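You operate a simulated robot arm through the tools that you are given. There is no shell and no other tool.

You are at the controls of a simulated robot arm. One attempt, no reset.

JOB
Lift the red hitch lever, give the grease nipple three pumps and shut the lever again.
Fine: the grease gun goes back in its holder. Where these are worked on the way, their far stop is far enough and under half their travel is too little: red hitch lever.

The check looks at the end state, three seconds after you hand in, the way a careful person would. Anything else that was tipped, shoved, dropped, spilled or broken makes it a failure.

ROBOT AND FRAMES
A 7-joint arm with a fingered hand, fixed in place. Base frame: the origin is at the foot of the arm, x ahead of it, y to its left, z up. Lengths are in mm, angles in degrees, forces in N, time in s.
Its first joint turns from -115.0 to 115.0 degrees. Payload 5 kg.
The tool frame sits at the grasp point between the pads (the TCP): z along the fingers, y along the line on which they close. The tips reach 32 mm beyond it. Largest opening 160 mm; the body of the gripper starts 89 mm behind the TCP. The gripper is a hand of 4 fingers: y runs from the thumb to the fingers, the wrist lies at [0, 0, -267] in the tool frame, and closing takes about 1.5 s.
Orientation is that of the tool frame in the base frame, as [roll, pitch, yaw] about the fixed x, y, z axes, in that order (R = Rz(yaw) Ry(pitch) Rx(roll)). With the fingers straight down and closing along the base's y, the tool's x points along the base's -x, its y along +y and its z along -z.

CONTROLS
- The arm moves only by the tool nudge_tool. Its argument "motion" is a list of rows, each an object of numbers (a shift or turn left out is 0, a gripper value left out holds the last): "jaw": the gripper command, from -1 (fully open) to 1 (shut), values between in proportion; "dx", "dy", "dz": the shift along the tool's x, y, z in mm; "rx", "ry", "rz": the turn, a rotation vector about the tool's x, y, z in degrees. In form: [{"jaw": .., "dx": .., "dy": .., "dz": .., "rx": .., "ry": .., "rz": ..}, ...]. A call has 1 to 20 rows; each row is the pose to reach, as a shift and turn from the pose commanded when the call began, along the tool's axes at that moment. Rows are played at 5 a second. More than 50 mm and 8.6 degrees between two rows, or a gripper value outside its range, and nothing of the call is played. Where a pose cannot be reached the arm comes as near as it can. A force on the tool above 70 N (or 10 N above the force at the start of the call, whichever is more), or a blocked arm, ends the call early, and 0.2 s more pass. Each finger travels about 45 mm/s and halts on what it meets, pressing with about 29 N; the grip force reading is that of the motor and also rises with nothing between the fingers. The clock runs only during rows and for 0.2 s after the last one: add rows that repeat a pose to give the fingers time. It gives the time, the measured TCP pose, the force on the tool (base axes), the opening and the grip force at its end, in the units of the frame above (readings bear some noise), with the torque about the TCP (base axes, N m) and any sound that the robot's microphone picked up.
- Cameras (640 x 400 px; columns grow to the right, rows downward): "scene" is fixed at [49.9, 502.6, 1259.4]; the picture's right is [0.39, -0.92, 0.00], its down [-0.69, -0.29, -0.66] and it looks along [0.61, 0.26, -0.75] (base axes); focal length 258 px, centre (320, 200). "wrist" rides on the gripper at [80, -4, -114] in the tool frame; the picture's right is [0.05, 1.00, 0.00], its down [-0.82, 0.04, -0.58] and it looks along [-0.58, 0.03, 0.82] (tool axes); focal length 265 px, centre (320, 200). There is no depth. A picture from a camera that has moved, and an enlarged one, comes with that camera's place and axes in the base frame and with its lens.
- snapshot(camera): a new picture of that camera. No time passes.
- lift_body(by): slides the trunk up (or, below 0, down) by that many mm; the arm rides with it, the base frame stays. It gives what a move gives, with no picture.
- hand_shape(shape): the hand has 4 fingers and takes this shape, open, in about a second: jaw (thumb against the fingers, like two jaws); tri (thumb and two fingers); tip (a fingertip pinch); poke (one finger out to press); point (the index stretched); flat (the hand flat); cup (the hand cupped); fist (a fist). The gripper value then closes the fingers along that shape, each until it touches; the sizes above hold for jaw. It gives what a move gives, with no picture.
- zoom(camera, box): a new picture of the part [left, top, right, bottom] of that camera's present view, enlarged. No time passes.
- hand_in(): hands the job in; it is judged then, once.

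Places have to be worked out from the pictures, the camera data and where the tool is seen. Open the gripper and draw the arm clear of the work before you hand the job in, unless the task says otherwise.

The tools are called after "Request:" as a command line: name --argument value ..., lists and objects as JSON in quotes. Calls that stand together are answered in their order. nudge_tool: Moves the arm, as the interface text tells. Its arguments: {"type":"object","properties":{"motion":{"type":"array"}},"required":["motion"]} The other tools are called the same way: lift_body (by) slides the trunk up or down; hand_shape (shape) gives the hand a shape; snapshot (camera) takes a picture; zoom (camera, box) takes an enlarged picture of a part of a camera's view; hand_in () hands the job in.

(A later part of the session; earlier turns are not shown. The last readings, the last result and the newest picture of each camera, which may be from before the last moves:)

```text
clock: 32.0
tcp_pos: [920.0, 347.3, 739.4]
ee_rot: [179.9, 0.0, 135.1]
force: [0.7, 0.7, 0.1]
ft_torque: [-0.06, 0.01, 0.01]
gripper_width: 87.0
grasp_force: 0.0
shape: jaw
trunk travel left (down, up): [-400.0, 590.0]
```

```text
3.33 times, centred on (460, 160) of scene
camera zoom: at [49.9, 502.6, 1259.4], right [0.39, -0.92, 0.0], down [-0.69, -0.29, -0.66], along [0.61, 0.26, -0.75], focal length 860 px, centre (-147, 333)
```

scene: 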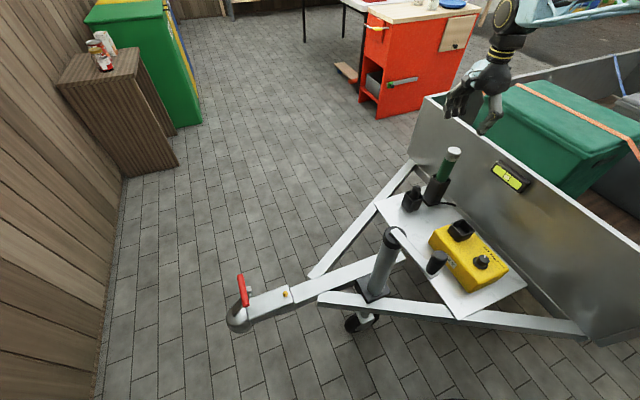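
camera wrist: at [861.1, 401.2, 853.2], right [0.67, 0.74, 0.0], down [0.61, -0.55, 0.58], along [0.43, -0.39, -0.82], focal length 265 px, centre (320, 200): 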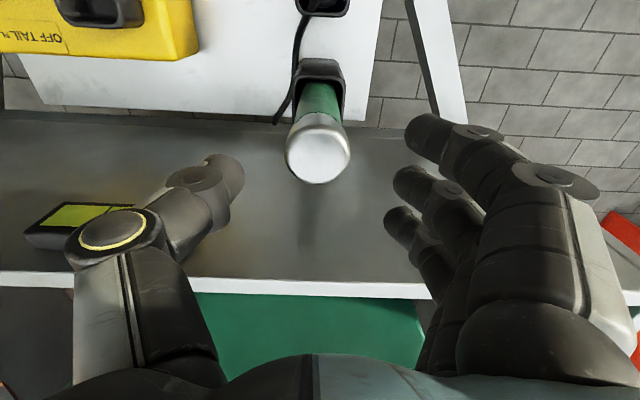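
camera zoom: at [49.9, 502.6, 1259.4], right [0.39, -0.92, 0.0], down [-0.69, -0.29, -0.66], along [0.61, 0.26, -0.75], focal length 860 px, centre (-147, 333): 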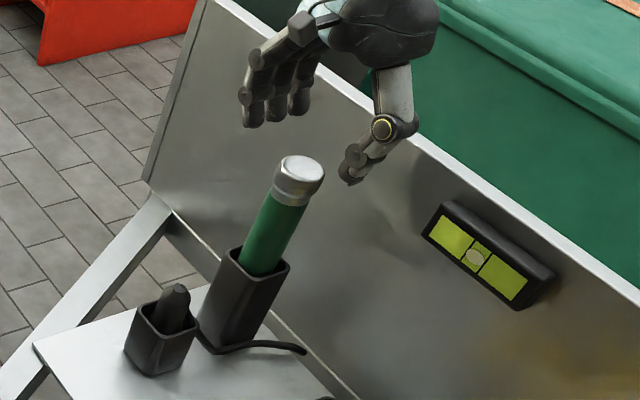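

Triangulation puts the cap top at about (912, 352, 695), which is about +8 in tool x and -2 in tool y from the hand axis. I'm correcting that and descending around the tube to TCP z≈622, with the fingertips staying above the holder rim.

Request:
nudge_tool --motion '[{"jaw": -0.1, "dx": 8, "dy": -2}, {"jaw": -0.1, "dx": 8, "dy": -2, "dz": 20}, {"jaw": -0.1, "dx": 8, "dy": -2, "dz": 40}, {"jaw": -0.1, "dx": 8, "dy": -2, "dz": 60}, {"jaw": -0.1, "dx": 8, "dy": -2, "dz": 80}, {"jaw": -0.1, "dx": 8, "dy": -2, "dz": 100}, {"jaw": -0.1, "dx": 8, "dy": -2, "dz": 117}, {"jaw": -0.1, "dx": 8, "dy": -2, "dz": 117}]'

Request:
snapshot --camera "wrist"

Request:
zoom --camera "scene" --box '[380, 100, 540, 220]'

```text
clock: 33.8
tcp_pos: [912.0, 349.2, 622.4]
ee_rot: [-180.0, 0.0, 135.1]
force: [0.1, 0.4, -0.9]
ft_torque: [0.02, 0.01, -0.02]
gripper_width: 87.2
grasp_force: 0.1
shape: jaw
trunk travel left (down, up): [-400.0, 590.0]
```

```text
taken
camera wrist: at [853.0, 404.5, 736.4], right [0.67, 0.74, 0.0], down [0.61, -0.55, 0.58], along [0.43, -0.39, -0.82], focal length 265 px, centre (320, 200)
```

wrist: 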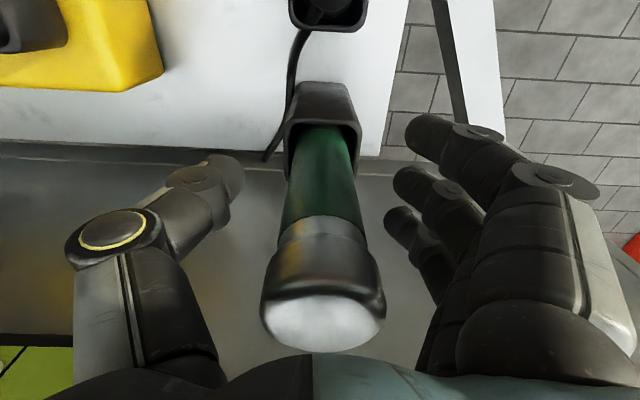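

```text
3.33 times, centred on (460, 160) of scene
camera zoom: at [49.9, 502.6, 1259.4], right [0.39, -0.92, 0.0], down [-0.69, -0.29, -0.66], along [0.61, 0.26, -0.75], focal length 860 px, centre (-147, 333)
```

zoom: 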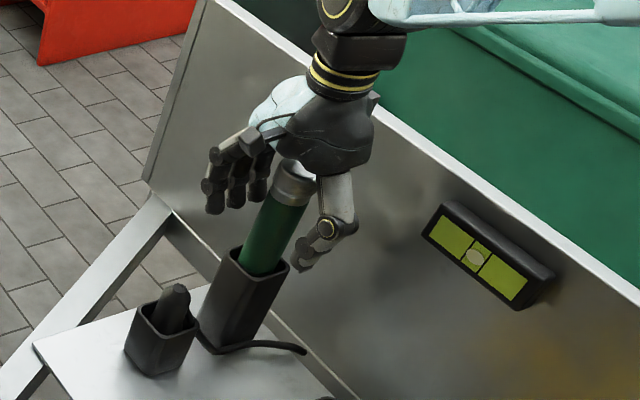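

The tube stands centred between thumb and fingers with no contact. I'm closing the hand on it.

Request:
nudge_tool --motion '[{"jaw": 0.2}, {"jaw": 0.4}, {"jaw": 0.6}, {"jaw": 0.8}, {"jaw": 1}, {"jaw": 1}, {"jaw": 1}, {"jaw": 1}]'

Request:
snapshot --camera "wrist"

Request:
zoom --camera "scene" --box '[380, 100, 540, 220]'

```text
clock: 35.6
tcp_pos: [914.0, 351.1, 623.9]
ee_rot: [-179.9, 0.0, 135.0]
force: [0.4, -0.5, -0.4]
ft_torque: [0.09, -0.15, -0.01]
gripper_width: 22.2
grasp_force: 29.1
shape: jaw
trunk travel left (down, up): [-400.0, 590.0]
```

```text
taken
camera wrist: at [852.9, 404.4, 736.4], right [0.67, 0.74, 0.0], down [0.61, -0.55, 0.58], along [0.43, -0.39, -0.82], focal length 265 px, centre (320, 200)
```

wrist: 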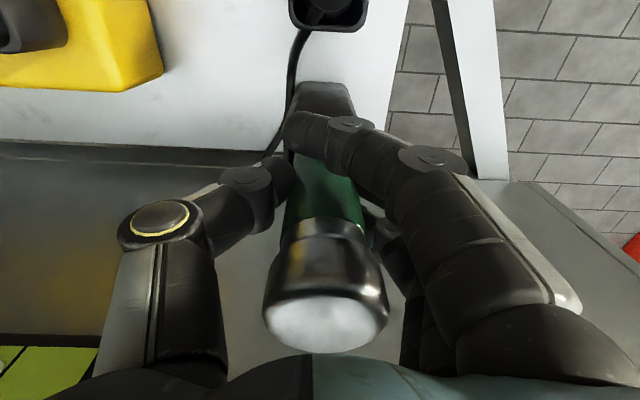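

```text
3.33 times, centred on (460, 160) of scene
camera zoom: at [49.9, 502.6, 1259.4], right [0.39, -0.92, 0.0], down [-0.69, -0.29, -0.66], along [0.61, 0.26, -0.75], focal length 860 px, centre (-147, 333)
```

zoom: 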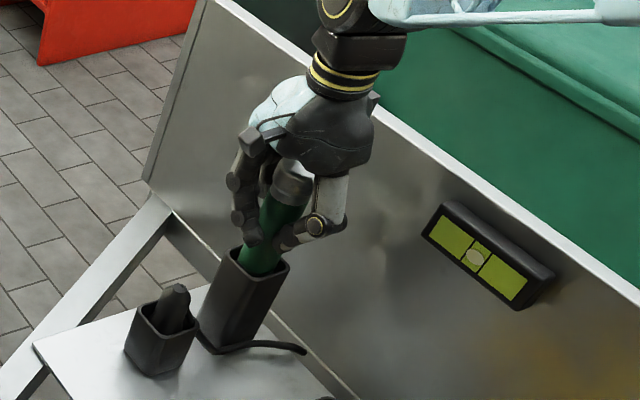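

The gun is gripped firmly at 29 N. I'm lifting it straight up out of the holder by about 150 mm and looking at its nozzle.

Request:
nudge_tool --motion '[{"jaw": 1, "dz": -10}, {"jaw": 1, "dz": -25}, {"jaw": 1, "dz": -45}, {"jaw": 1, "dz": -65}, {"jaw": 1, "dz": -85}, {"jaw": 1, "dz": -105}, {"jaw": 1, "dz": -125}, {"jaw": 1, "dz": -150}, {"jaw": 1, "dz": -150}]'

Request:
snapshot --camera "wrist"

Request:
zoom --camera "scene" --box '[380, 40, 540, 220]'

```text
clock: 37.6
tcp_pos: [912.5, 349.9, 772.9]
ee_rot: [-180.0, -0.1, 135.0]
force: [-0.6, 0.2, -4.4]
ft_torque: [0.03, 0.05, -0.01]
gripper_width: 22.0
grasp_force: 28.9
shape: jaw
trunk travel left (down, up): [-400.0, 590.0]
```

```text
taken
camera wrist: at [851.8, 403.8, 886.0], right [0.67, 0.74, 0.0], down [0.61, -0.55, 0.58], along [0.43, -0.39, -0.82], focal length 265 px, centre (320, 200)
```

wrist: 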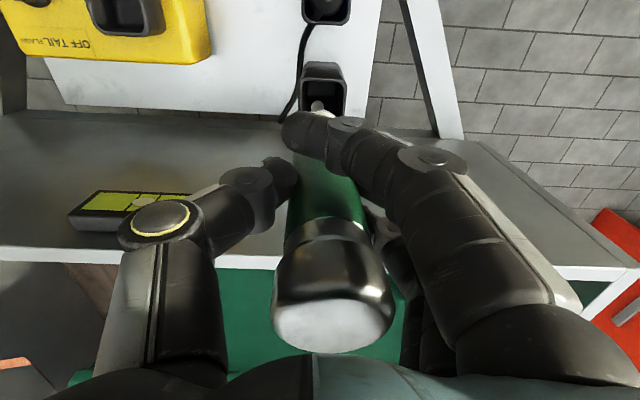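

```text
2.22 times, centred on (460, 130) of scene
camera zoom: at [49.9, 502.6, 1259.4], right [0.39, -0.92, 0.0], down [-0.69, -0.29, -0.66], along [0.61, 0.26, -0.75], focal length 574 px, centre (9, 356)
```

zoom: 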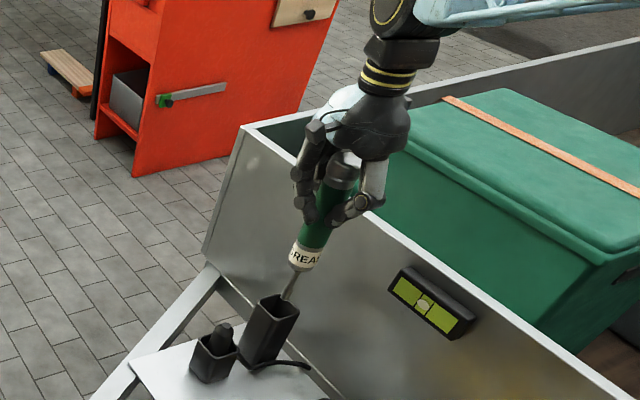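

The tube is labelled GREASE and weighs about 4.4 N, and its thin nozzle points down and has nearly left the holder. I'm lifting 70 mm more to clear it and measure the nozzle tip.

Request:
nudge_tool --motion '[{"jaw": 1, "dz": -20}, {"jaw": 1, "dz": -45}, {"jaw": 1, "dz": -70}, {"jaw": 1, "dz": -70}]'

Request:
zoom --camera "wrist" --box '[240, 40, 400, 180]'

Request:
zoom --camera "scene" --box '[400, 60, 520, 180]'

```text
clock: 38.6
tcp_pos: [910.7, 350.2, 842.6]
ee_rot: [-180.0, 0.0, 134.9]
force: [-0.1, -0.6, -4.2]
ft_torque: [0.02, 0.05, 0.0]
gripper_width: 22.2
grasp_force: 28.8
shape: jaw
trunk travel left (down, up): [-400.0, 590.0]
```

```text
2.86 times, centred on (320, 110) of wrist
camera zoom: at [850.7, 404.1, 956.1], right [0.67, 0.74, 0.0], down [0.61, -0.55, 0.58], along [0.43, -0.39, -0.82], focal length 758 px, centre (320, 457)
```

zoom: 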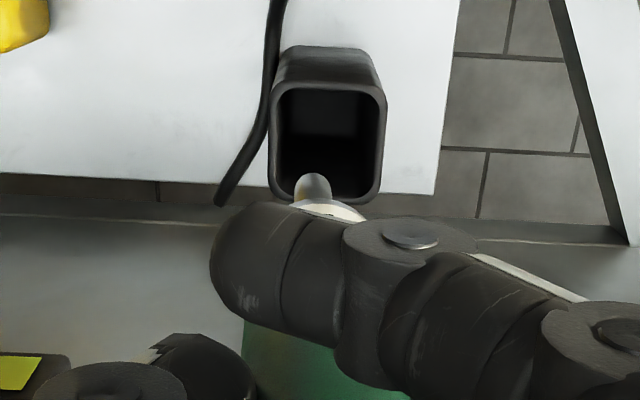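

```text
3.33 times, centred on (460, 120) of scene
camera zoom: at [49.9, 502.6, 1259.4], right [0.39, -0.92, 0.0], down [-0.69, -0.29, -0.66], along [0.61, 0.26, -0.75], focal length 860 px, centre (-147, 467)
```

zoom: 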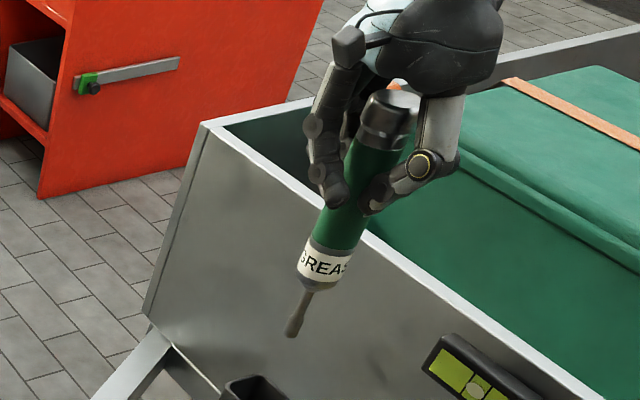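

The nozzle tip lies about 196 mm below the TCP, at (-3, -4) in tool x/y. I'll carry the gun high over the drawbar, keeping the tip above z≈690 past the jockey wheel, to above the nipple.

Request:
nudge_tool --motion '[{"jaw": 1, "dx": 25, "dy": -6, "dz": -20}, {"jaw": 1, "dx": 62, "dy": -14, "dz": -40}, {"jaw": 1, "dx": 103, "dy": -24, "dz": -55}, {"jaw": 1, "dx": 146, "dy": -33, "dz": -57}, {"jaw": 1, "dx": 189, "dy": -43, "dz": -57}, {"jaw": 1, "dx": 232, "dy": -53, "dz": -57}, {"jaw": 1, "dx": 275, "dy": -63, "dz": -57}, {"jaw": 1, "dx": 318, "dy": -73, "dz": -57}, {"jaw": 1, "dx": 361, "dy": -83, "dz": -57}, {"jaw": 1, "dx": 404, "dy": -93, "dz": -57}, {"jaw": 1, "dx": 447, "dy": -103, "dz": -57}, {"jaw": 1, "dx": 490, "dy": -113, "dz": -57}, {"jaw": 1, "dx": 533, "dy": -123, "dz": -50}, {"jaw": 1, "dx": 576, "dy": -133, "dz": -35}, {"jaw": 1, "dx": 618, "dy": -143, "dz": -15}, {"jaw": 1, "dx": 660, "dy": -152, "dz": 0}, {"jaw": 1, "dx": 690, "dy": -158, "dz": 20}, {"jaw": 1, "dx": 701, "dy": -161, "dz": 42}, {"jaw": 1, "dx": 701, "dy": -161, "dz": 42}]'

Request:
snapshot --camera "wrist"

Request:
snapshot --camera "scene"

```text
clock: 42.6
tcp_pos: [302.0, 732.3, 801.7]
ee_rot: [180.0, -0.1, 135.1]
force: [-0.2, -0.4, -4.7]
ft_torque: [0.02, 0.05, 0.02]
gripper_width: 21.9
grasp_force: 28.9
shape: jaw
trunk travel left (down, up): [-400.0, 590.0]
```

```text
taken
camera wrist: at [242.3, 786.4, 915.6], right [0.67, 0.74, 0.0], down [0.61, -0.55, 0.58], along [0.43, -0.39, -0.82], focal length 265 px, centre (320, 200)
```

wrist: 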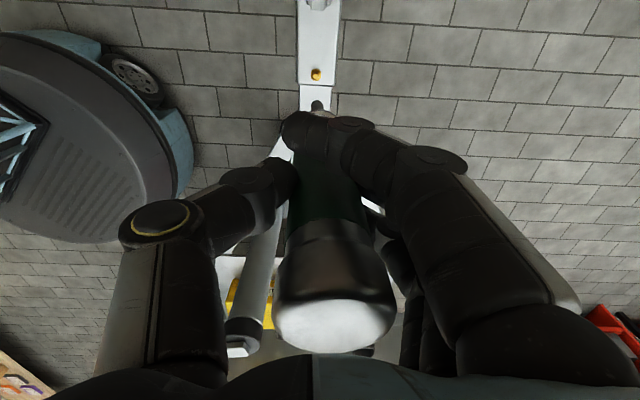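

```text
taken
```

scene: 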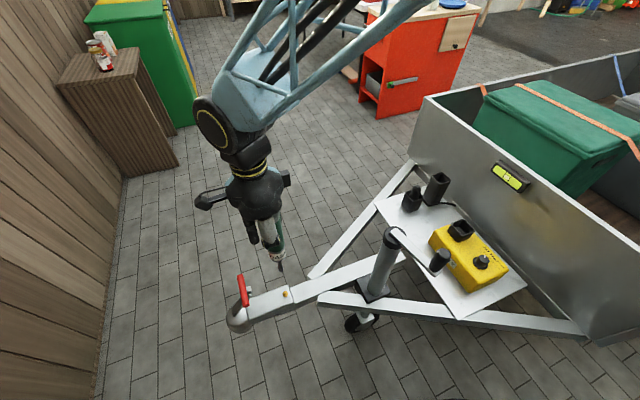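

The gun is above the nipple and the lever is still up. I'll zoom in to check nozzle–nipple alignment, and also the jockey crank, whose grip looks slightly different from before.

Request:
zoom --camera "scene" --box '[340, 180, 540, 340]'

Request:
zoom --camera "scene" --box '[210, 200, 350, 340]'

Request:
zoom --camera "wrist" --box '[260, 20, 380, 130]'

```text
2.50 times, centred on (440, 260) of scene
camera zoom: at [49.9, 502.6, 1259.4], right [0.39, -0.92, 0.0], down [-0.69, -0.29, -0.66], along [0.61, 0.26, -0.75], focal length 645 px, centre (20, 50)
```

zoom: 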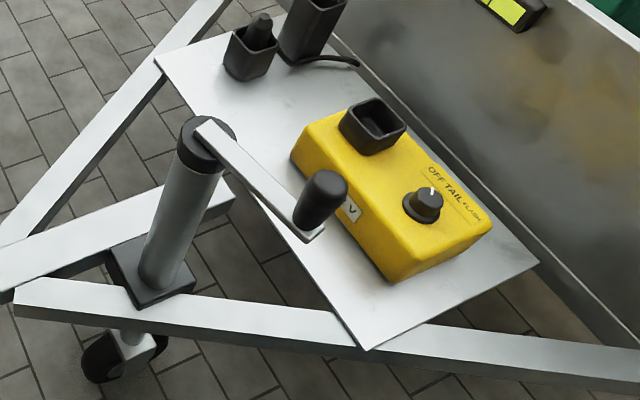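

```text
2.86 times, centred on (280, 270) of scene
camera zoom: at [49.9, 502.6, 1259.4], right [0.39, -0.92, 0.0], down [-0.69, -0.29, -0.66], along [0.61, 0.26, -0.75], focal length 737 px, centre (434, 0)
```

zoom: 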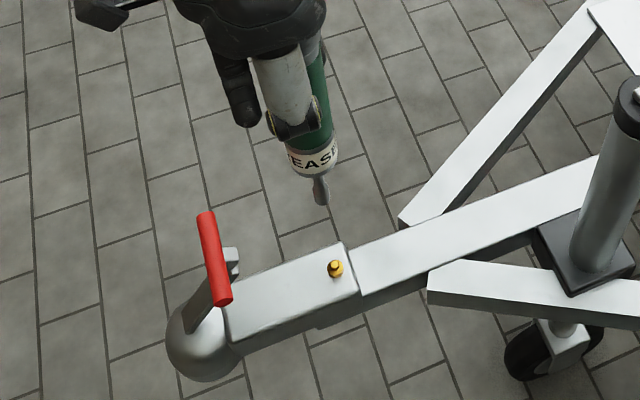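

```text
3.64 times, centred on (320, 75) of wrist
camera zoom: at [242.3, 786.4, 915.6], right [0.67, 0.74, 0.0], down [0.61, -0.55, 0.58], along [0.43, -0.39, -0.82], focal length 965 px, centre (320, 654)
```

zoom: 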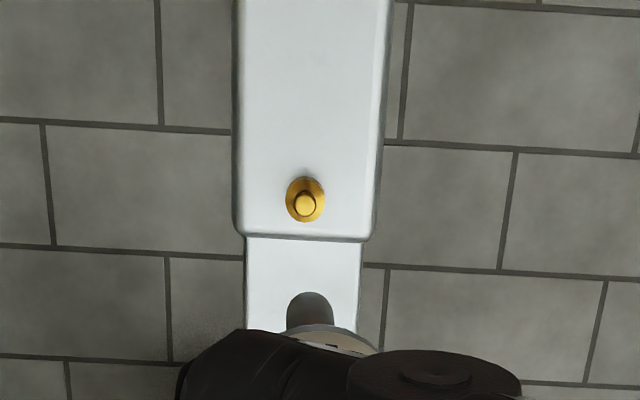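

The crank on the jockey wheel appears turned about 10° from its initial direction; I'll track that and deal with it later. The nozzle is nearly over the nipple (within about 2–3 mm), so I'm descending until the tip is about 25 mm above it to refine the alignment.

Request:
nudge_tool --motion '[{"jaw": 1, "dx": 0.5, "dy": -1.5, "dz": 25}, {"jaw": 1, "dx": 0.5, "dy": -1.5, "dz": 50}, {"jaw": 1, "dx": 0.5, "dy": -1.5, "dz": 75}, {"jaw": 1, "dx": 0.5, "dy": -1.5, "dz": 100}, {"jaw": 1, "dx": 0.5, "dy": -1.5, "dz": 123}, {"jaw": 1, "dx": 0.5, "dy": -1.5, "dz": 123}]'

Request:
zoom --camera "wrist" --box '[260, 40, 380, 130]'

Request:
zoom --camera "scene" --box '[210, 220, 350, 340]'

Request:
zoom --camera "scene" --box '[340, 180, 540, 340]'

```text
clock: 44.0
tcp_pos: [301.4, 731.8, 678.6]
ee_rot: [-179.9, 0.0, 135.0]
force: [-0.5, 0.3, -5.2]
ft_torque: [0.02, 0.02, 0.0]
gripper_width: 21.7
grasp_force: 28.9
shape: jaw
trunk travel left (down, up): [-400.0, 590.0]
```

```text
4.44 times, centred on (320, 85) of wrist
camera zoom: at [240.8, 785.6, 792.3], right [0.67, 0.74, 0.0], down [0.61, -0.55, 0.58], along [0.43, -0.39, -0.82], focal length 1180 px, centre (320, 711)
```

zoom: 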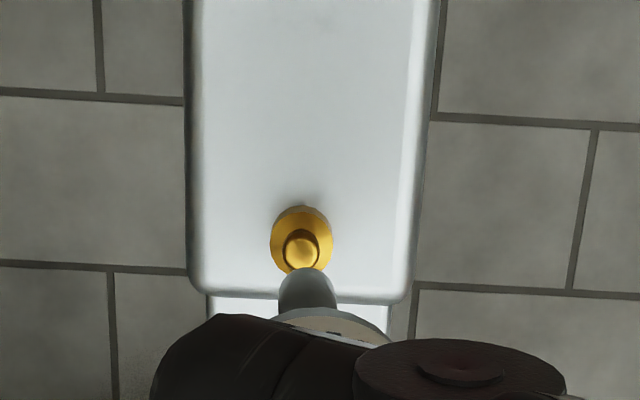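

```text
3.33 times, centred on (280, 280) of scene
camera zoom: at [49.9, 502.6, 1259.4], right [0.39, -0.92, 0.0], down [-0.69, -0.29, -0.66], along [0.61, 0.26, -0.75], focal length 860 px, centre (453, -67)
```

zoom: 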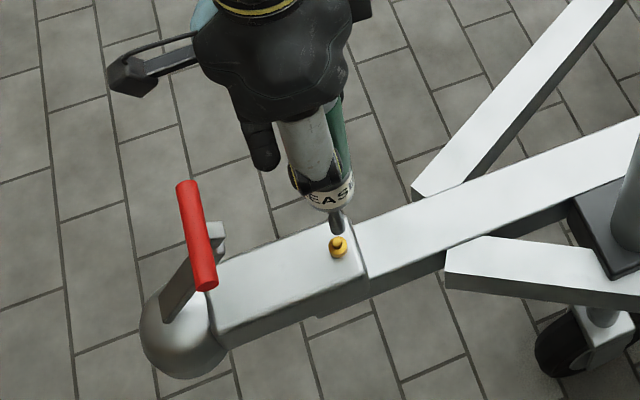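

```text
2.50 times, centred on (440, 260) of scene
camera zoom: at [49.9, 502.6, 1259.4], right [0.39, -0.92, 0.0], down [-0.69, -0.29, -0.66], along [0.61, 0.26, -0.75], focal length 645 px, centre (20, 50)
```

zoom: 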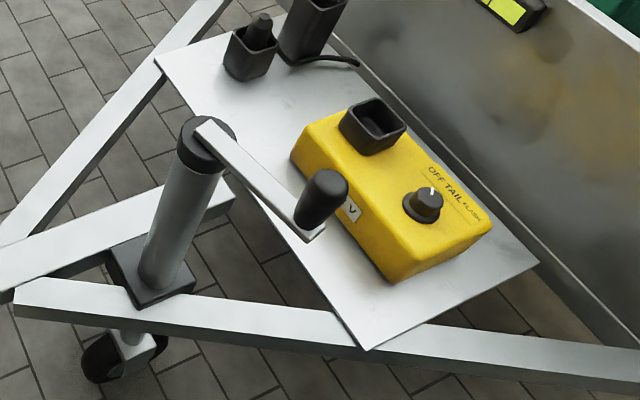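

The crank is stationary, so it isn't drifting. It must have been brushed during an arm sweep, so I'll raise the trunk for later sweeps. The nozzle is within about 2 mm of the nipple axis, and I'm lowering gently toward contact.

Request:
nudge_tool --motion '[{"jaw": 1, "dy": -0.7, "dz": 6}, {"jaw": 1, "dy": -0.7, "dz": 12}, {"jaw": 1, "dy": -0.7, "dz": 16}, {"jaw": 1, "dy": -0.7, "dz": 18}, {"jaw": 1, "dy": -0.7, "dz": 18}]'

Request:
zoom --camera "wrist" --box '[260, 40, 380, 130]'

Request:
zoom --camera "scene" --box '[240, 250, 320, 310]'

```text
clock: 45.2
tcp_pos: [300.1, 730.2, 660.5]
ee_rot: [-180.0, 0.0, 135.0]
force: [-0.4, -0.8, -5.2]
ft_torque: [0.03, 0.03, 0.02]
gripper_width: 21.9
grasp_force: 29.0
shape: jaw
trunk travel left (down, up): [-400.0, 590.0]
```

```text
4.44 times, centred on (320, 85) of wrist
camera zoom: at [240.1, 784.7, 773.9], right [0.67, 0.74, 0.0], down [0.61, -0.55, 0.58], along [0.43, -0.39, -0.82], focal length 1180 px, centre (320, 711)
```

zoom: 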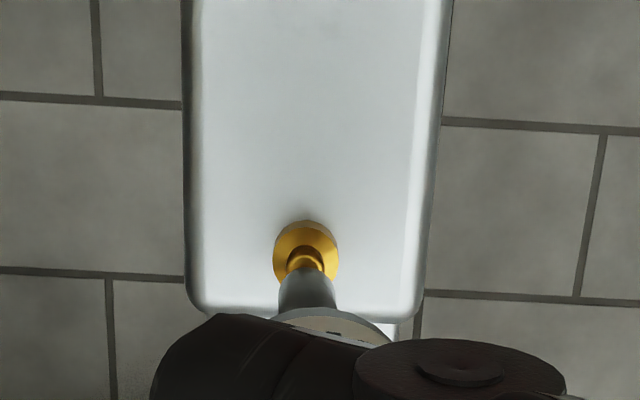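

```text
6.67 times, centred on (280, 280) of scene
camera zoom: at [49.9, 502.6, 1259.4], right [0.39, -0.92, 0.0], down [-0.69, -0.29, -0.66], along [0.61, 0.26, -0.75], focal length 1720 px, centre (587, -333)
```

zoom: 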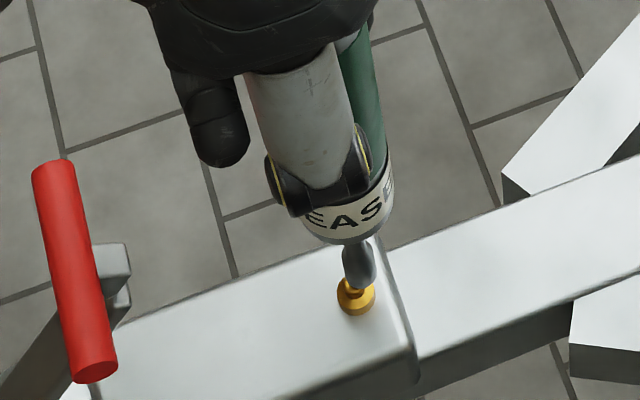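

The nozzle is visually over the nipple with a few millimetres left and no contact yet. I'm lowering in small steps and watching the force.

Request:
nudge_tool --motion '[{"jaw": 1, "dx": 1, "dz": 2}, {"jaw": 1, "dx": 1, "dz": 4}, {"jaw": 1, "dx": 1, "dz": 6}, {"jaw": 1, "dx": 1, "dz": 6}]'

Request:
zoom --camera "wrist" --box '[260, 40, 380, 130]'

Request:
zoom --camera "scene" --box '[240, 250, 320, 310]'

```text
clock: 46.2
tcp_pos: [299.0, 731.5, 655.8]
ee_rot: [179.9, 0.0, 135.0]
force: [1.1, -0.5, 3.3]
ft_torque: [-0.02, -0.11, 0.01]
gripper_width: 21.9
grasp_force: 28.9
shape: jaw
trunk travel left (down, up): [-400.0, 590.0]
```

```text
4.44 times, centred on (320, 85) of wrist
camera zoom: at [239.4, 785.4, 769.1], right [0.67, 0.74, 0.0], down [0.61, -0.55, 0.58], along [0.43, -0.39, -0.82], focal length 1180 px, centre (320, 711)
```

zoom: 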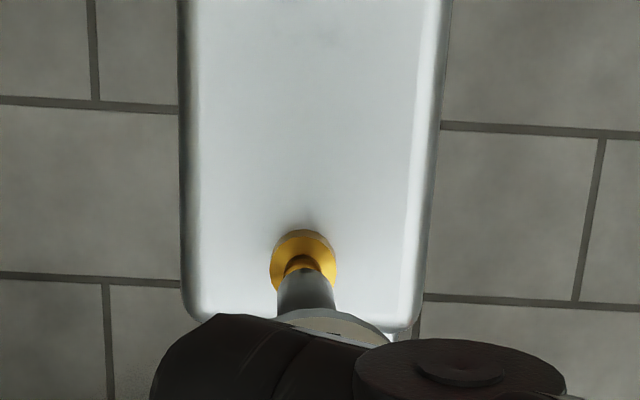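

```text
6.67 times, centred on (280, 280) of scene
camera zoom: at [49.9, 502.6, 1259.4], right [0.39, -0.92, 0.0], down [-0.69, -0.29, -0.66], along [0.61, 0.26, -0.75], focal length 1720 px, centre (587, -333)
```

zoom: 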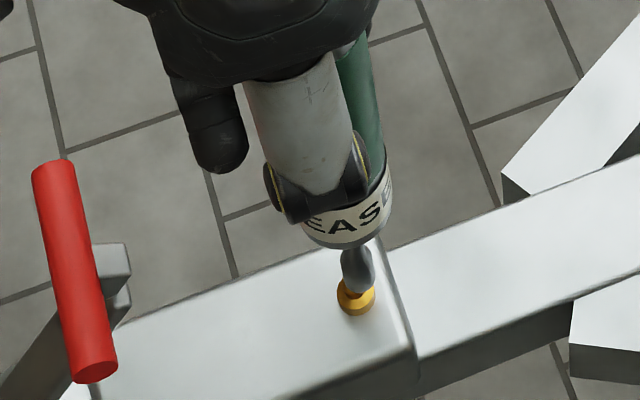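

Contact: the vertical force rose by about 8.5 N and the nozzle sits on the nipple. I'm pressing a few millimetres further for the first pump and reading force and sound.

Request:
nudge_tool --motion '[{"jaw": 1, "dz": 1}, {"jaw": 1, "dz": 2}, {"jaw": 1, "dz": 3}, {"jaw": 1, "dz": 3}]'

Request:
zoom --camera "scene" --box '[240, 250, 320, 310]'

Request:
snapshot --camera "wrist"

```text
clock: 47.2
tcp_pos: [299.8, 732.4, 653.6]
ee_rot: [179.9, -0.1, 135.0]
force: [2.4, 0.3, 24.3]
ft_torque: [-0.03, -0.4, 0.0]
gripper_width: 23.1
grasp_force: 29.1
shape: jaw
trunk travel left (down, up): [-400.0, 590.0]
```

```text
6.67 times, centred on (280, 280) of scene
camera zoom: at [49.9, 502.6, 1259.4], right [0.39, -0.92, 0.0], down [-0.69, -0.29, -0.66], along [0.61, 0.26, -0.75], focal length 1720 px, centre (587, -333)
```

zoom: 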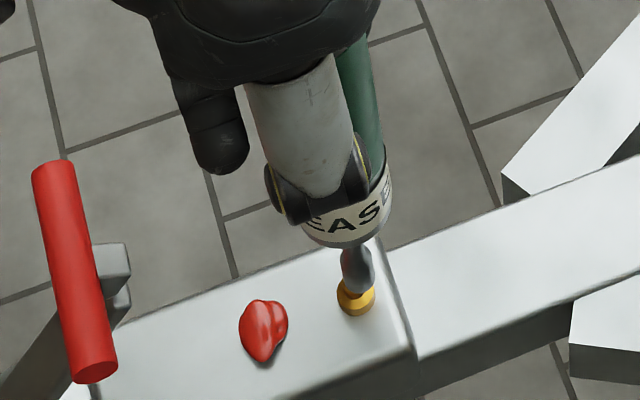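

```text
taken
camera wrist: at [239.6, 785.3, 767.6], right [0.67, 0.74, 0.0], down [0.61, -0.55, 0.58], along [0.43, -0.38, -0.82], focal length 265 px, centre (320, 200)
```

wrist: 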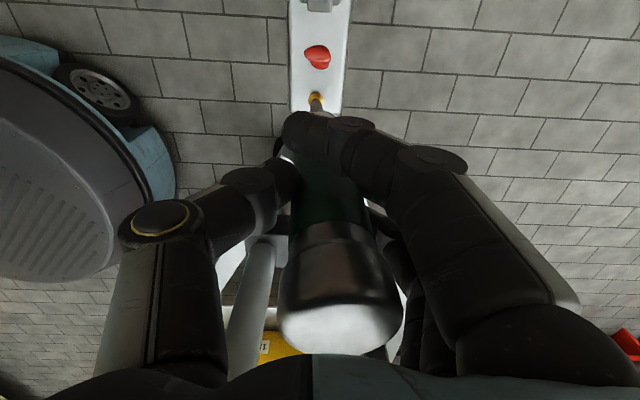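

A red dab of grease appeared beside the nipple, so the first pump registered at about 29 N. I'm now lifting the nozzle fully off the nipple and checking before the next pump.

Request:
nudge_tool --motion '[{"jaw": 1, "dz": -3}, {"jaw": 1, "dz": -6}, {"jaw": 1, "dz": -10}, {"jaw": 1, "dz": -10}]'

Request:
zoom --camera "scene" --box '[240, 250, 320, 310]'

Request:
zoom --camera "wrist" --box '[260, 20, 380, 130]'

```text
clock: 48.2
tcp_pos: [300.3, 731.0, 660.8]
ee_rot: [-179.9, 0.0, 135.0]
force: [-0.7, -0.2, -4.7]
ft_torque: [0.05, 0.01, 0.01]
gripper_width: 22.6
grasp_force: 29.3
shape: jaw
trunk travel left (down, up): [-400.0, 590.0]
```

```text
6.67 times, centred on (280, 280) of scene
camera zoom: at [49.9, 502.6, 1259.4], right [0.39, -0.92, 0.0], down [-0.69, -0.29, -0.66], along [0.61, 0.26, -0.75], focal length 1720 px, centre (587, -333)
```

zoom: 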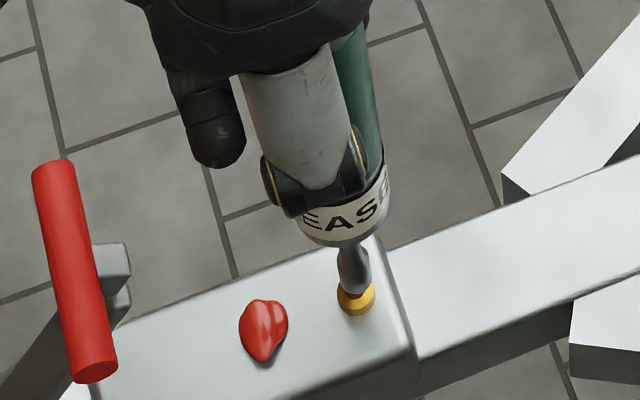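

```text
3.64 times, centred on (320, 75) of wrist
camera zoom: at [239.2, 785.9, 774.1], right [0.67, 0.74, 0.0], down [0.61, -0.55, 0.58], along [0.43, -0.39, -0.82], focal length 965 px, centre (320, 654)
```

zoom: 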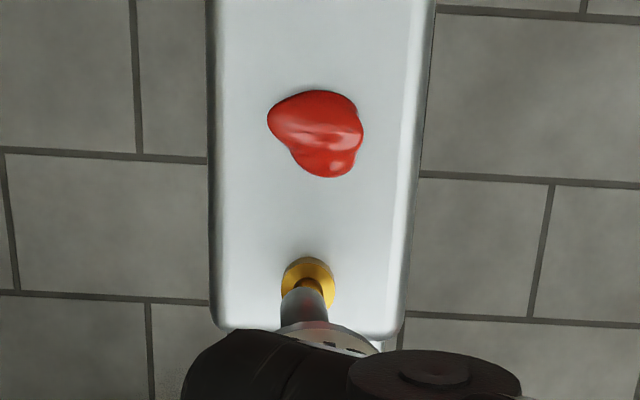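

The nozzle is off the nipple (force back to the gun's weight) and one dab of grease shows. I'm doing the second pump with the same press depth.

Request:
nudge_tool --motion '[{"jaw": 1, "dz": 4}, {"jaw": 1, "dz": 7}, {"jaw": 1, "dz": 9}, {"jaw": 1, "dz": 10}, {"jaw": 1, "dz": 10}]'

Request:
zoom --camera "scene" --box '[240, 250, 320, 310]'

Request:
zoom --camera "wrist" --box '[260, 20, 380, 130]'

```text
clock: 49.4
tcp_pos: [299.8, 732.8, 653.5]
ee_rot: [179.8, -0.1, 135.0]
force: [2.1, 0.6, 26.4]
ft_torque: [-0.03, -0.44, 0.03]
gripper_width: 23.6
grasp_force: 28.9
shape: jaw
trunk travel left (down, up): [-400.0, 590.0]
```

```text
6.67 times, centred on (280, 280) of scene
camera zoom: at [49.9, 502.6, 1259.4], right [0.39, -0.92, 0.0], down [-0.69, -0.29, -0.66], along [0.61, 0.26, -0.75], focal length 1720 px, centre (587, -333)
```

zoom: 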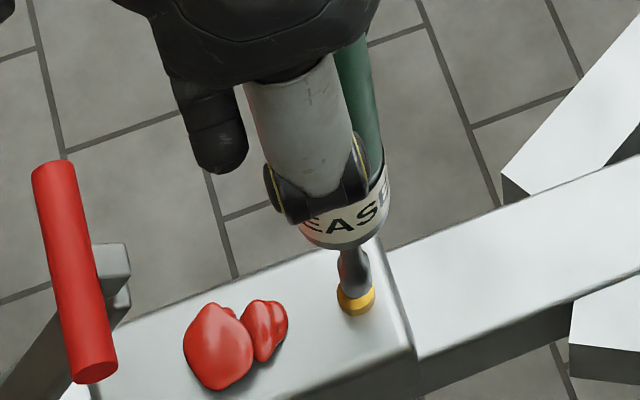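

```text
3.64 times, centred on (320, 75) of wrist
camera zoom: at [239.8, 785.8, 767.2], right [0.67, 0.74, 0.0], down [0.61, -0.55, 0.58], along [0.43, -0.38, -0.82], focal length 965 px, centre (320, 654)
```

zoom: 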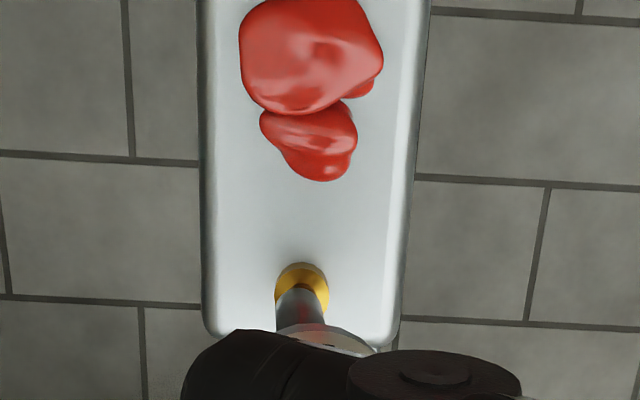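

A second dab appeared, so the second pump registered. I'm releasing fully, then will do the third and last pump.

Request:
nudge_tool --motion '[{"jaw": 1, "dz": -3}, {"jaw": 1, "dz": -6}, {"jaw": 1, "dz": -10}, {"jaw": 1, "dz": -10}]'

Request:
zoom --camera "scene" --box '[240, 250, 320, 310]'

```text
clock: 50.4
tcp_pos: [299.4, 731.1, 660.3]
ee_rot: [-179.9, 0.1, 134.9]
force: [-0.3, -0.7, -4.6]
ft_torque: [0.02, 0.06, 0.05]
gripper_width: 22.8
grasp_force: 29.3
shape: jaw
trunk travel left (down, up): [-400.0, 590.0]
```

```text
6.67 times, centred on (280, 280) of scene
camera zoom: at [49.9, 502.6, 1259.4], right [0.39, -0.92, 0.0], down [-0.69, -0.29, -0.66], along [0.61, 0.26, -0.75], focal length 1720 px, centre (587, -333)
```

zoom: 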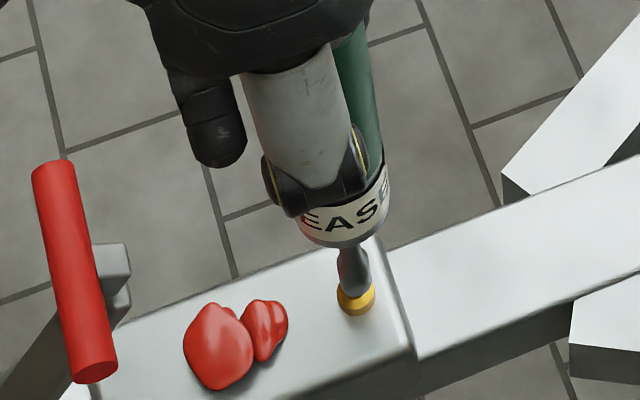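

Two dabs show and the nozzle is unloaded again. Now the third pump.

Request:
nudge_tool --motion '[{"jaw": 1, "dz": 4}, {"jaw": 1, "dz": 7}, {"jaw": 1, "dz": 9}, {"jaw": 1, "dz": 10}, {"jaw": 1, "dz": 10}]'

Request:
zoom --camera "scene" --box '[220, 240, 320, 320]'

Request:
zoom --camera "wrist" --box '[240, 0, 400, 130]'

```text
clock: 51.6
tcp_pos: [300.8, 731.0, 653.8]
ee_rot: [179.8, 0.0, 135.1]
force: [2.5, 0.4, 24.7]
ft_torque: [-0.1, -0.31, 0.02]
gripper_width: 23.7
grasp_force: 28.2
shape: jaw
trunk travel left (down, up): [-400.0, 590.0]
```

```text
5.00 times, centred on (270, 280) of scene
camera zoom: at [49.9, 502.6, 1259.4], right [0.39, -0.92, 0.0], down [-0.69, -0.29, -0.66], along [0.61, 0.26, -0.75], focal length 1290 px, centre (570, -200)
```

zoom: 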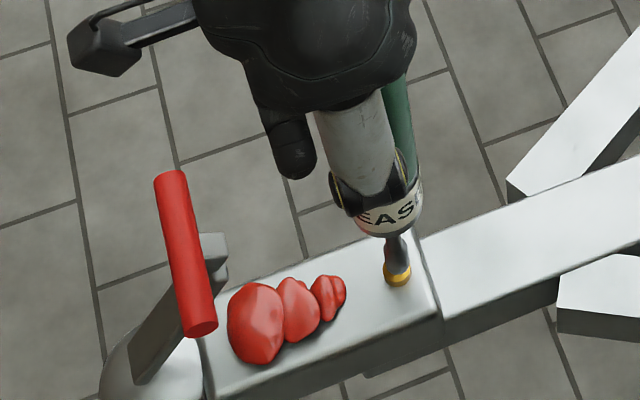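

```text
3.08 times, centred on (320, 65) of wrist
camera zoom: at [240.5, 785.8, 767.2], right [0.67, 0.74, 0.0], down [0.61, -0.55, 0.58], along [0.43, -0.38, -0.82], focal length 817 px, centre (320, 615)
```

zoom: 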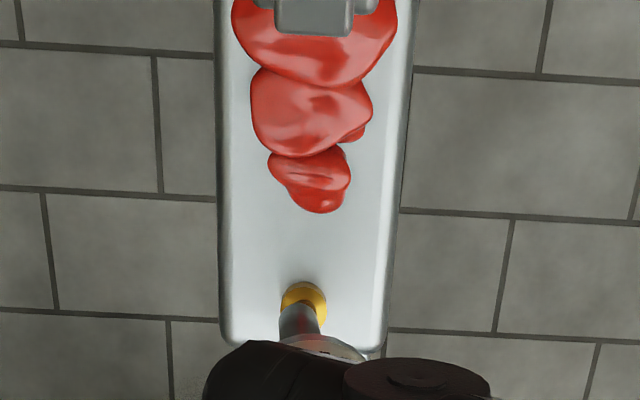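

Three dabs show, so exactly three pumps are done. I'm lifting the nozzle straight up and away from the nipple now.

Request:
nudge_tool --motion '[{"jaw": 1, "dz": -5}, {"jaw": 1, "dz": -15}, {"jaw": 1, "dz": -35}, {"jaw": 1, "dz": -65}, {"jaw": 1, "dz": -100}, {"jaw": 1, "dz": -130}, {"jaw": 1, "dz": -150}, {"jaw": 1, "dz": -150}]'

Request:
snapshot --camera "scene"

Request:
zoom --camera "scene" --box '[200, 180, 320, 330]'

```text
clock: 53.4
tcp_pos: [297.3, 732.8, 801.2]
ee_rot: [180.0, 0.0, 135.0]
force: [0.0, -0.2, -4.1]
ft_torque: [0.0, 0.06, -0.02]
gripper_width: 23.0
grasp_force: 29.3
shape: jaw
trunk travel left (down, up): [-400.0, 590.0]
```

```text
taken
```

scene: 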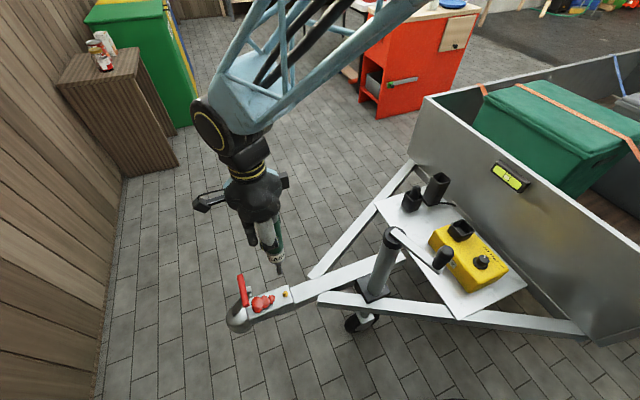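

```text
2.67 times, centred on (260, 255) of scene
camera zoom: at [49.9, 502.6, 1259.4], right [0.39, -0.92, 0.0], down [-0.69, -0.29, -0.66], along [0.61, 0.26, -0.75], focal length 688 px, centre (480, 53)
```

zoom: 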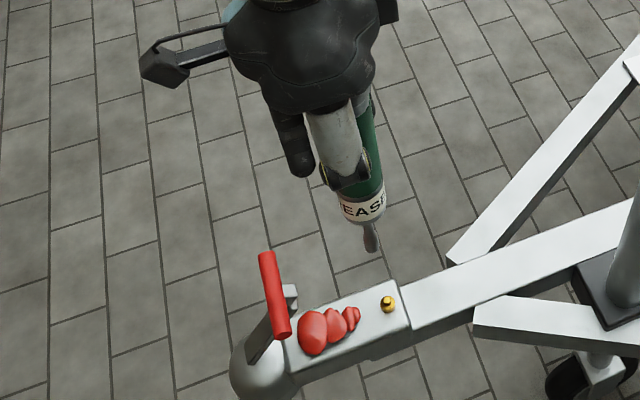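

Three dabs show on the coupling and the lever is up. The crank seems to have moved again though, so I'm zooming in to compare.

Request:
zoom --camera "scene" --box '[340, 180, 540, 340]'

```text
2.50 times, centred on (440, 260) of scene
camera zoom: at [49.9, 502.6, 1259.4], right [0.39, -0.92, 0.0], down [-0.69, -0.29, -0.66], along [0.61, 0.26, -0.75], focal length 645 px, centre (20, 50)
```

zoom: 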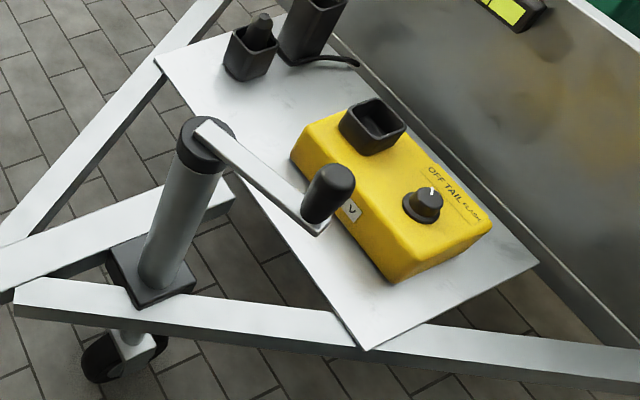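

Comparing the pictures over time, the crank creeps slowly on its own; it moved again while the arm stayed at the nipple, so I'm not touching it. I'm carrying the gun back along the same high path to above its holder.

Request:
nudge_tool --motion '[{"jaw": 1, "dx": -12, "dy": 3, "dz": -30}, {"jaw": 1, "dx": -42, "dy": 9, "dz": -60}, {"jaw": 1, "dx": -82, "dy": 19, "dz": -85}, {"jaw": 1, "dx": -125, "dy": 29, "dz": -100}, {"jaw": 1, "dx": -168, "dy": 39, "dz": -105}, {"jaw": 1, "dx": -211, "dy": 49, "dz": -105}, {"jaw": 1, "dx": -254, "dy": 59, "dz": -105}, {"jaw": 1, "dx": -297, "dy": 69, "dz": -105}, {"jaw": 1, "dx": -340, "dy": 79, "dz": -105}, {"jaw": 1, "dx": -383, "dy": 89, "dz": -105}, {"jaw": 1, "dx": -426, "dy": 99, "dz": -105}, {"jaw": 1, "dx": -469, "dy": 109, "dz": -105}, {"jaw": 1, "dx": -512, "dy": 119, "dz": -105}, {"jaw": 1, "dx": -555, "dy": 129, "dz": -105}, {"jaw": 1, "dx": -598, "dy": 139, "dz": -100}, {"jaw": 1, "dx": -640, "dy": 149, "dz": -90}, {"jaw": 1, "dx": -680, "dy": 158, "dz": -70}, {"jaw": 1, "dx": -702.5, "dy": 163.2, "dz": -50}, {"jaw": 1, "dx": -702.5, "dy": 163.2, "dz": -42}, {"jaw": 1, "dx": -702.5, "dy": 163.2, "dz": -42}]'

Request:
zoom --camera "wrist" --box '[240, 40, 400, 180]'

Request:
zoom --camera "scene" --box '[380, 60, 520, 220]'

```text
clock: 57.6
tcp_pos: [912.0, 349.5, 842.8]
ee_rot: [180.0, 0.0, 134.9]
force: [0.3, -0.1, -3.8]
ft_torque: [0.01, 0.06, 0.01]
gripper_width: 22.5
grasp_force: 28.5
shape: jaw
trunk travel left (down, up): [-400.0, 590.0]
```

```text
2.86 times, centred on (320, 110) of wrist
camera zoom: at [852.5, 403.7, 956.7], right [0.67, 0.74, 0.0], down [0.61, -0.55, 0.58], along [0.43, -0.39, -0.82], focal length 758 px, centre (320, 457)
```

zoom: 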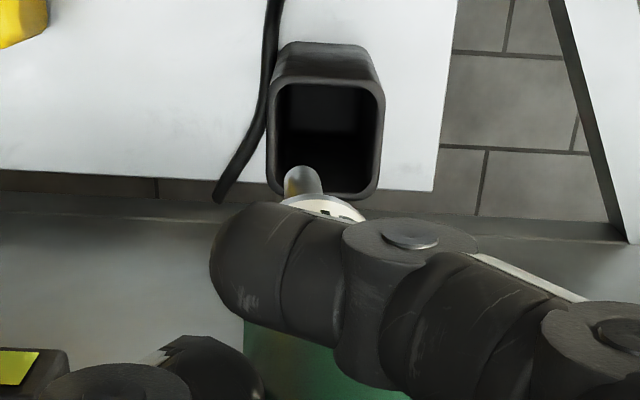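

```text
2.50 times, centred on (450, 140) of scene
camera zoom: at [49.9, 502.6, 1259.4], right [0.39, -0.92, 0.0], down [-0.69, -0.29, -0.66], along [0.61, 0.26, -0.75], focal length 645 px, centre (-5, 350)
```

zoom: 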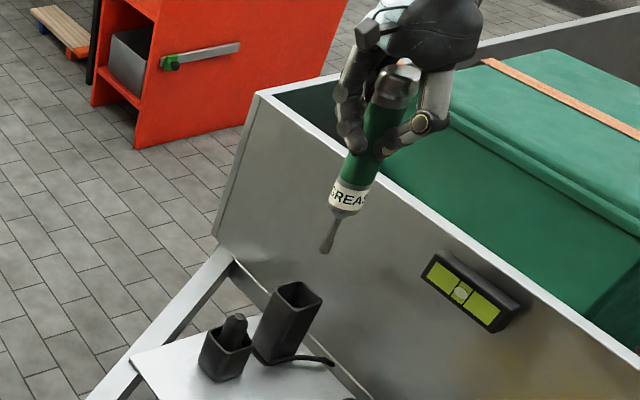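

The gun is back above its holder. The opening is only a bit wider than the barrel, so I'm zooming in tighter to measure barrel, nozzle and opening positions.

Request:
zoom --camera "scene" --box '[425, 100, 485, 160]'

Request:
zoom --camera "scene" --box '[420, 160, 470, 210]'

Request:
zoom --camera "wrist" --box '[290, 50, 350, 115]'

Request:
snapshot --camera "wrist"

```text
6.67 times, centred on (455, 130) of scene
camera zoom: at [49.9, 502.6, 1259.4], right [0.39, -0.92, 0.0], down [-0.69, -0.29, -0.66], along [0.61, 0.26, -0.75], focal length 1720 px, centre (-580, 667)
```

zoom: 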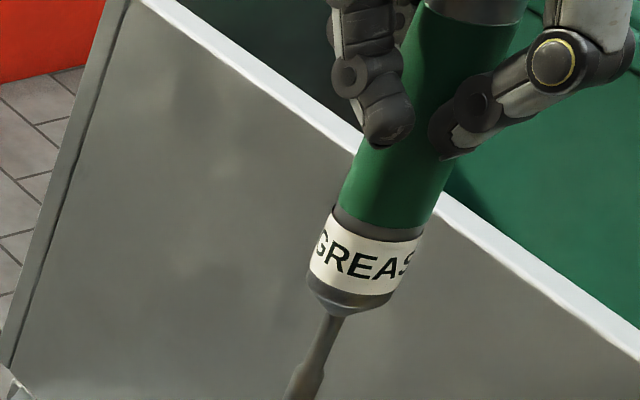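

```text
8.00 times, centred on (445, 185) of scene
camera zoom: at [49.9, 502.6, 1259.4], right [0.39, -0.92, 0.0], down [-0.69, -0.29, -0.66], along [0.61, 0.26, -0.75], focal length 2064 px, centre (-680, 320)
```

zoom: 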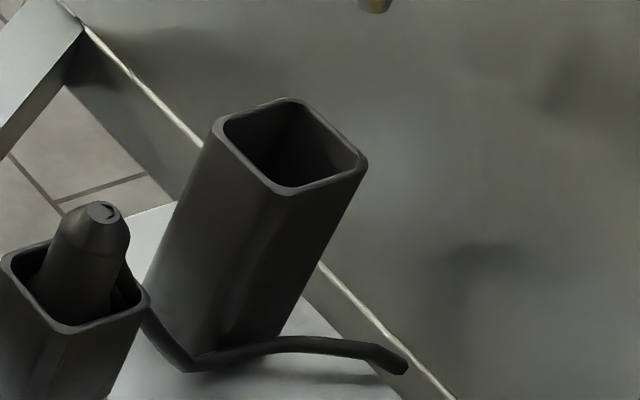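

```text
6.15 times, centred on (320, 82) of wrist
camera zoom: at [852.5, 403.7, 956.7], right [0.67, 0.74, 0.0], down [0.61, -0.55, 0.58], along [0.43, -0.39, -0.82], focal length 1633 px, centre (320, 923)
```

zoom: 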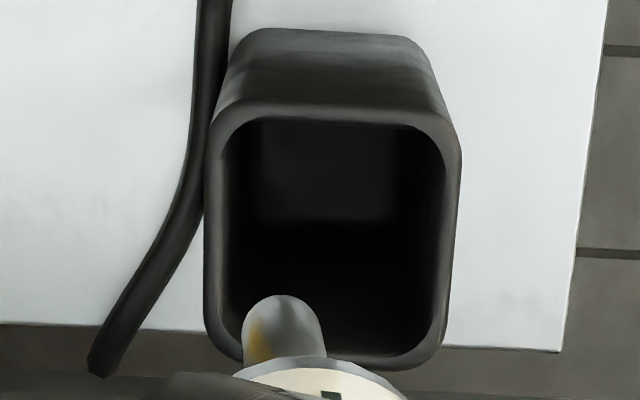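

```text
taken
camera wrist: at [852.5, 403.7, 956.7], right [0.67, 0.74, 0.0], down [0.61, -0.55, 0.58], along [0.43, -0.39, -0.82], focal length 265 px, centre (320, 200)
```

wrist: 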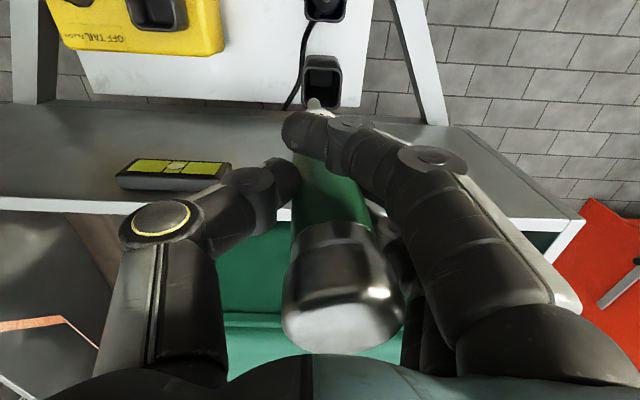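

The rim centre is at about (919, 349, 551), and the barrel has about 5–6 mm clearance all round. The gun's lower end now leans slightly toward the thumb, so I'll shift (-3, +4) in tool x/y and lower until only the nozzle is inside, then re-check.

Request:
nudge_tool --motion '[{"jaw": 1, "dx": -3, "dy": 4}, {"jaw": 1, "dx": -3, "dy": 4, "dz": 25}, {"jaw": 1, "dx": -3, "dy": 4, "dz": 50}, {"jaw": 1, "dx": -3, "dy": 4, "dz": 75}, {"jaw": 1, "dx": -3, "dy": 4, "dz": 100}, {"jaw": 1, "dx": -3, "dy": 4, "dz": 120}, {"jaw": 1, "dx": -3, "dy": 4, "dz": 135}, {"jaw": 1, "dx": -3, "dy": 4, "dz": 135}]'

Request:
zoom --camera "wrist" --box '[240, 30, 400, 150]'

Request:
zoom --camera "scene" --box '[410, 130, 480, 210]'

```text
clock: 59.4
tcp_pos: [916.1, 350.8, 706.6]
ee_rot: [180.0, 0.0, 135.0]
force: [-0.7, 0.0, -5.0]
ft_torque: [0.04, 0.02, 0.01]
gripper_width: 22.5
grasp_force: 28.7
shape: jaw
trunk travel left (down, up): [-400.0, 590.0]
```

```text
3.33 times, centred on (320, 90) of wrist
camera zoom: at [855.9, 405.3, 820.6], right [0.67, 0.74, 0.0], down [0.61, -0.55, 0.58], along [0.43, -0.39, -0.82], focal length 885 px, centre (320, 567)
```

zoom: 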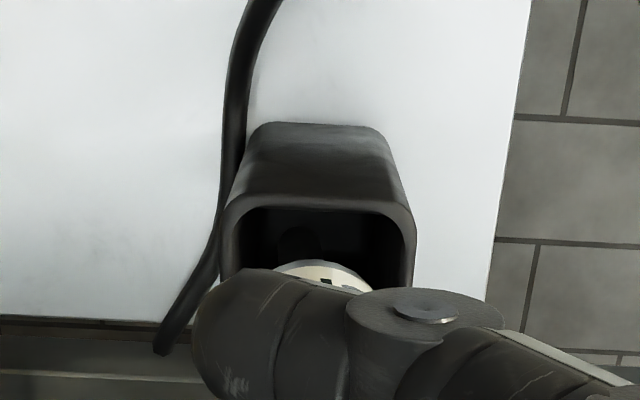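

```text
5.00 times, centred on (445, 170) of scene
camera zoom: at [49.9, 502.6, 1259.4], right [0.39, -0.92, 0.0], down [-0.69, -0.29, -0.66], along [0.61, 0.26, -0.75], focal length 1290 px, centre (-305, 350)
```

zoom: 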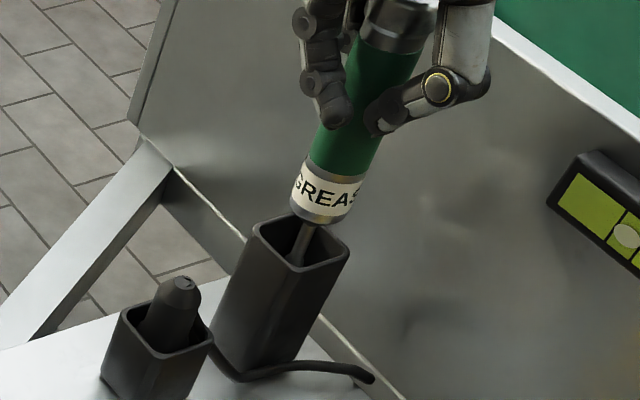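

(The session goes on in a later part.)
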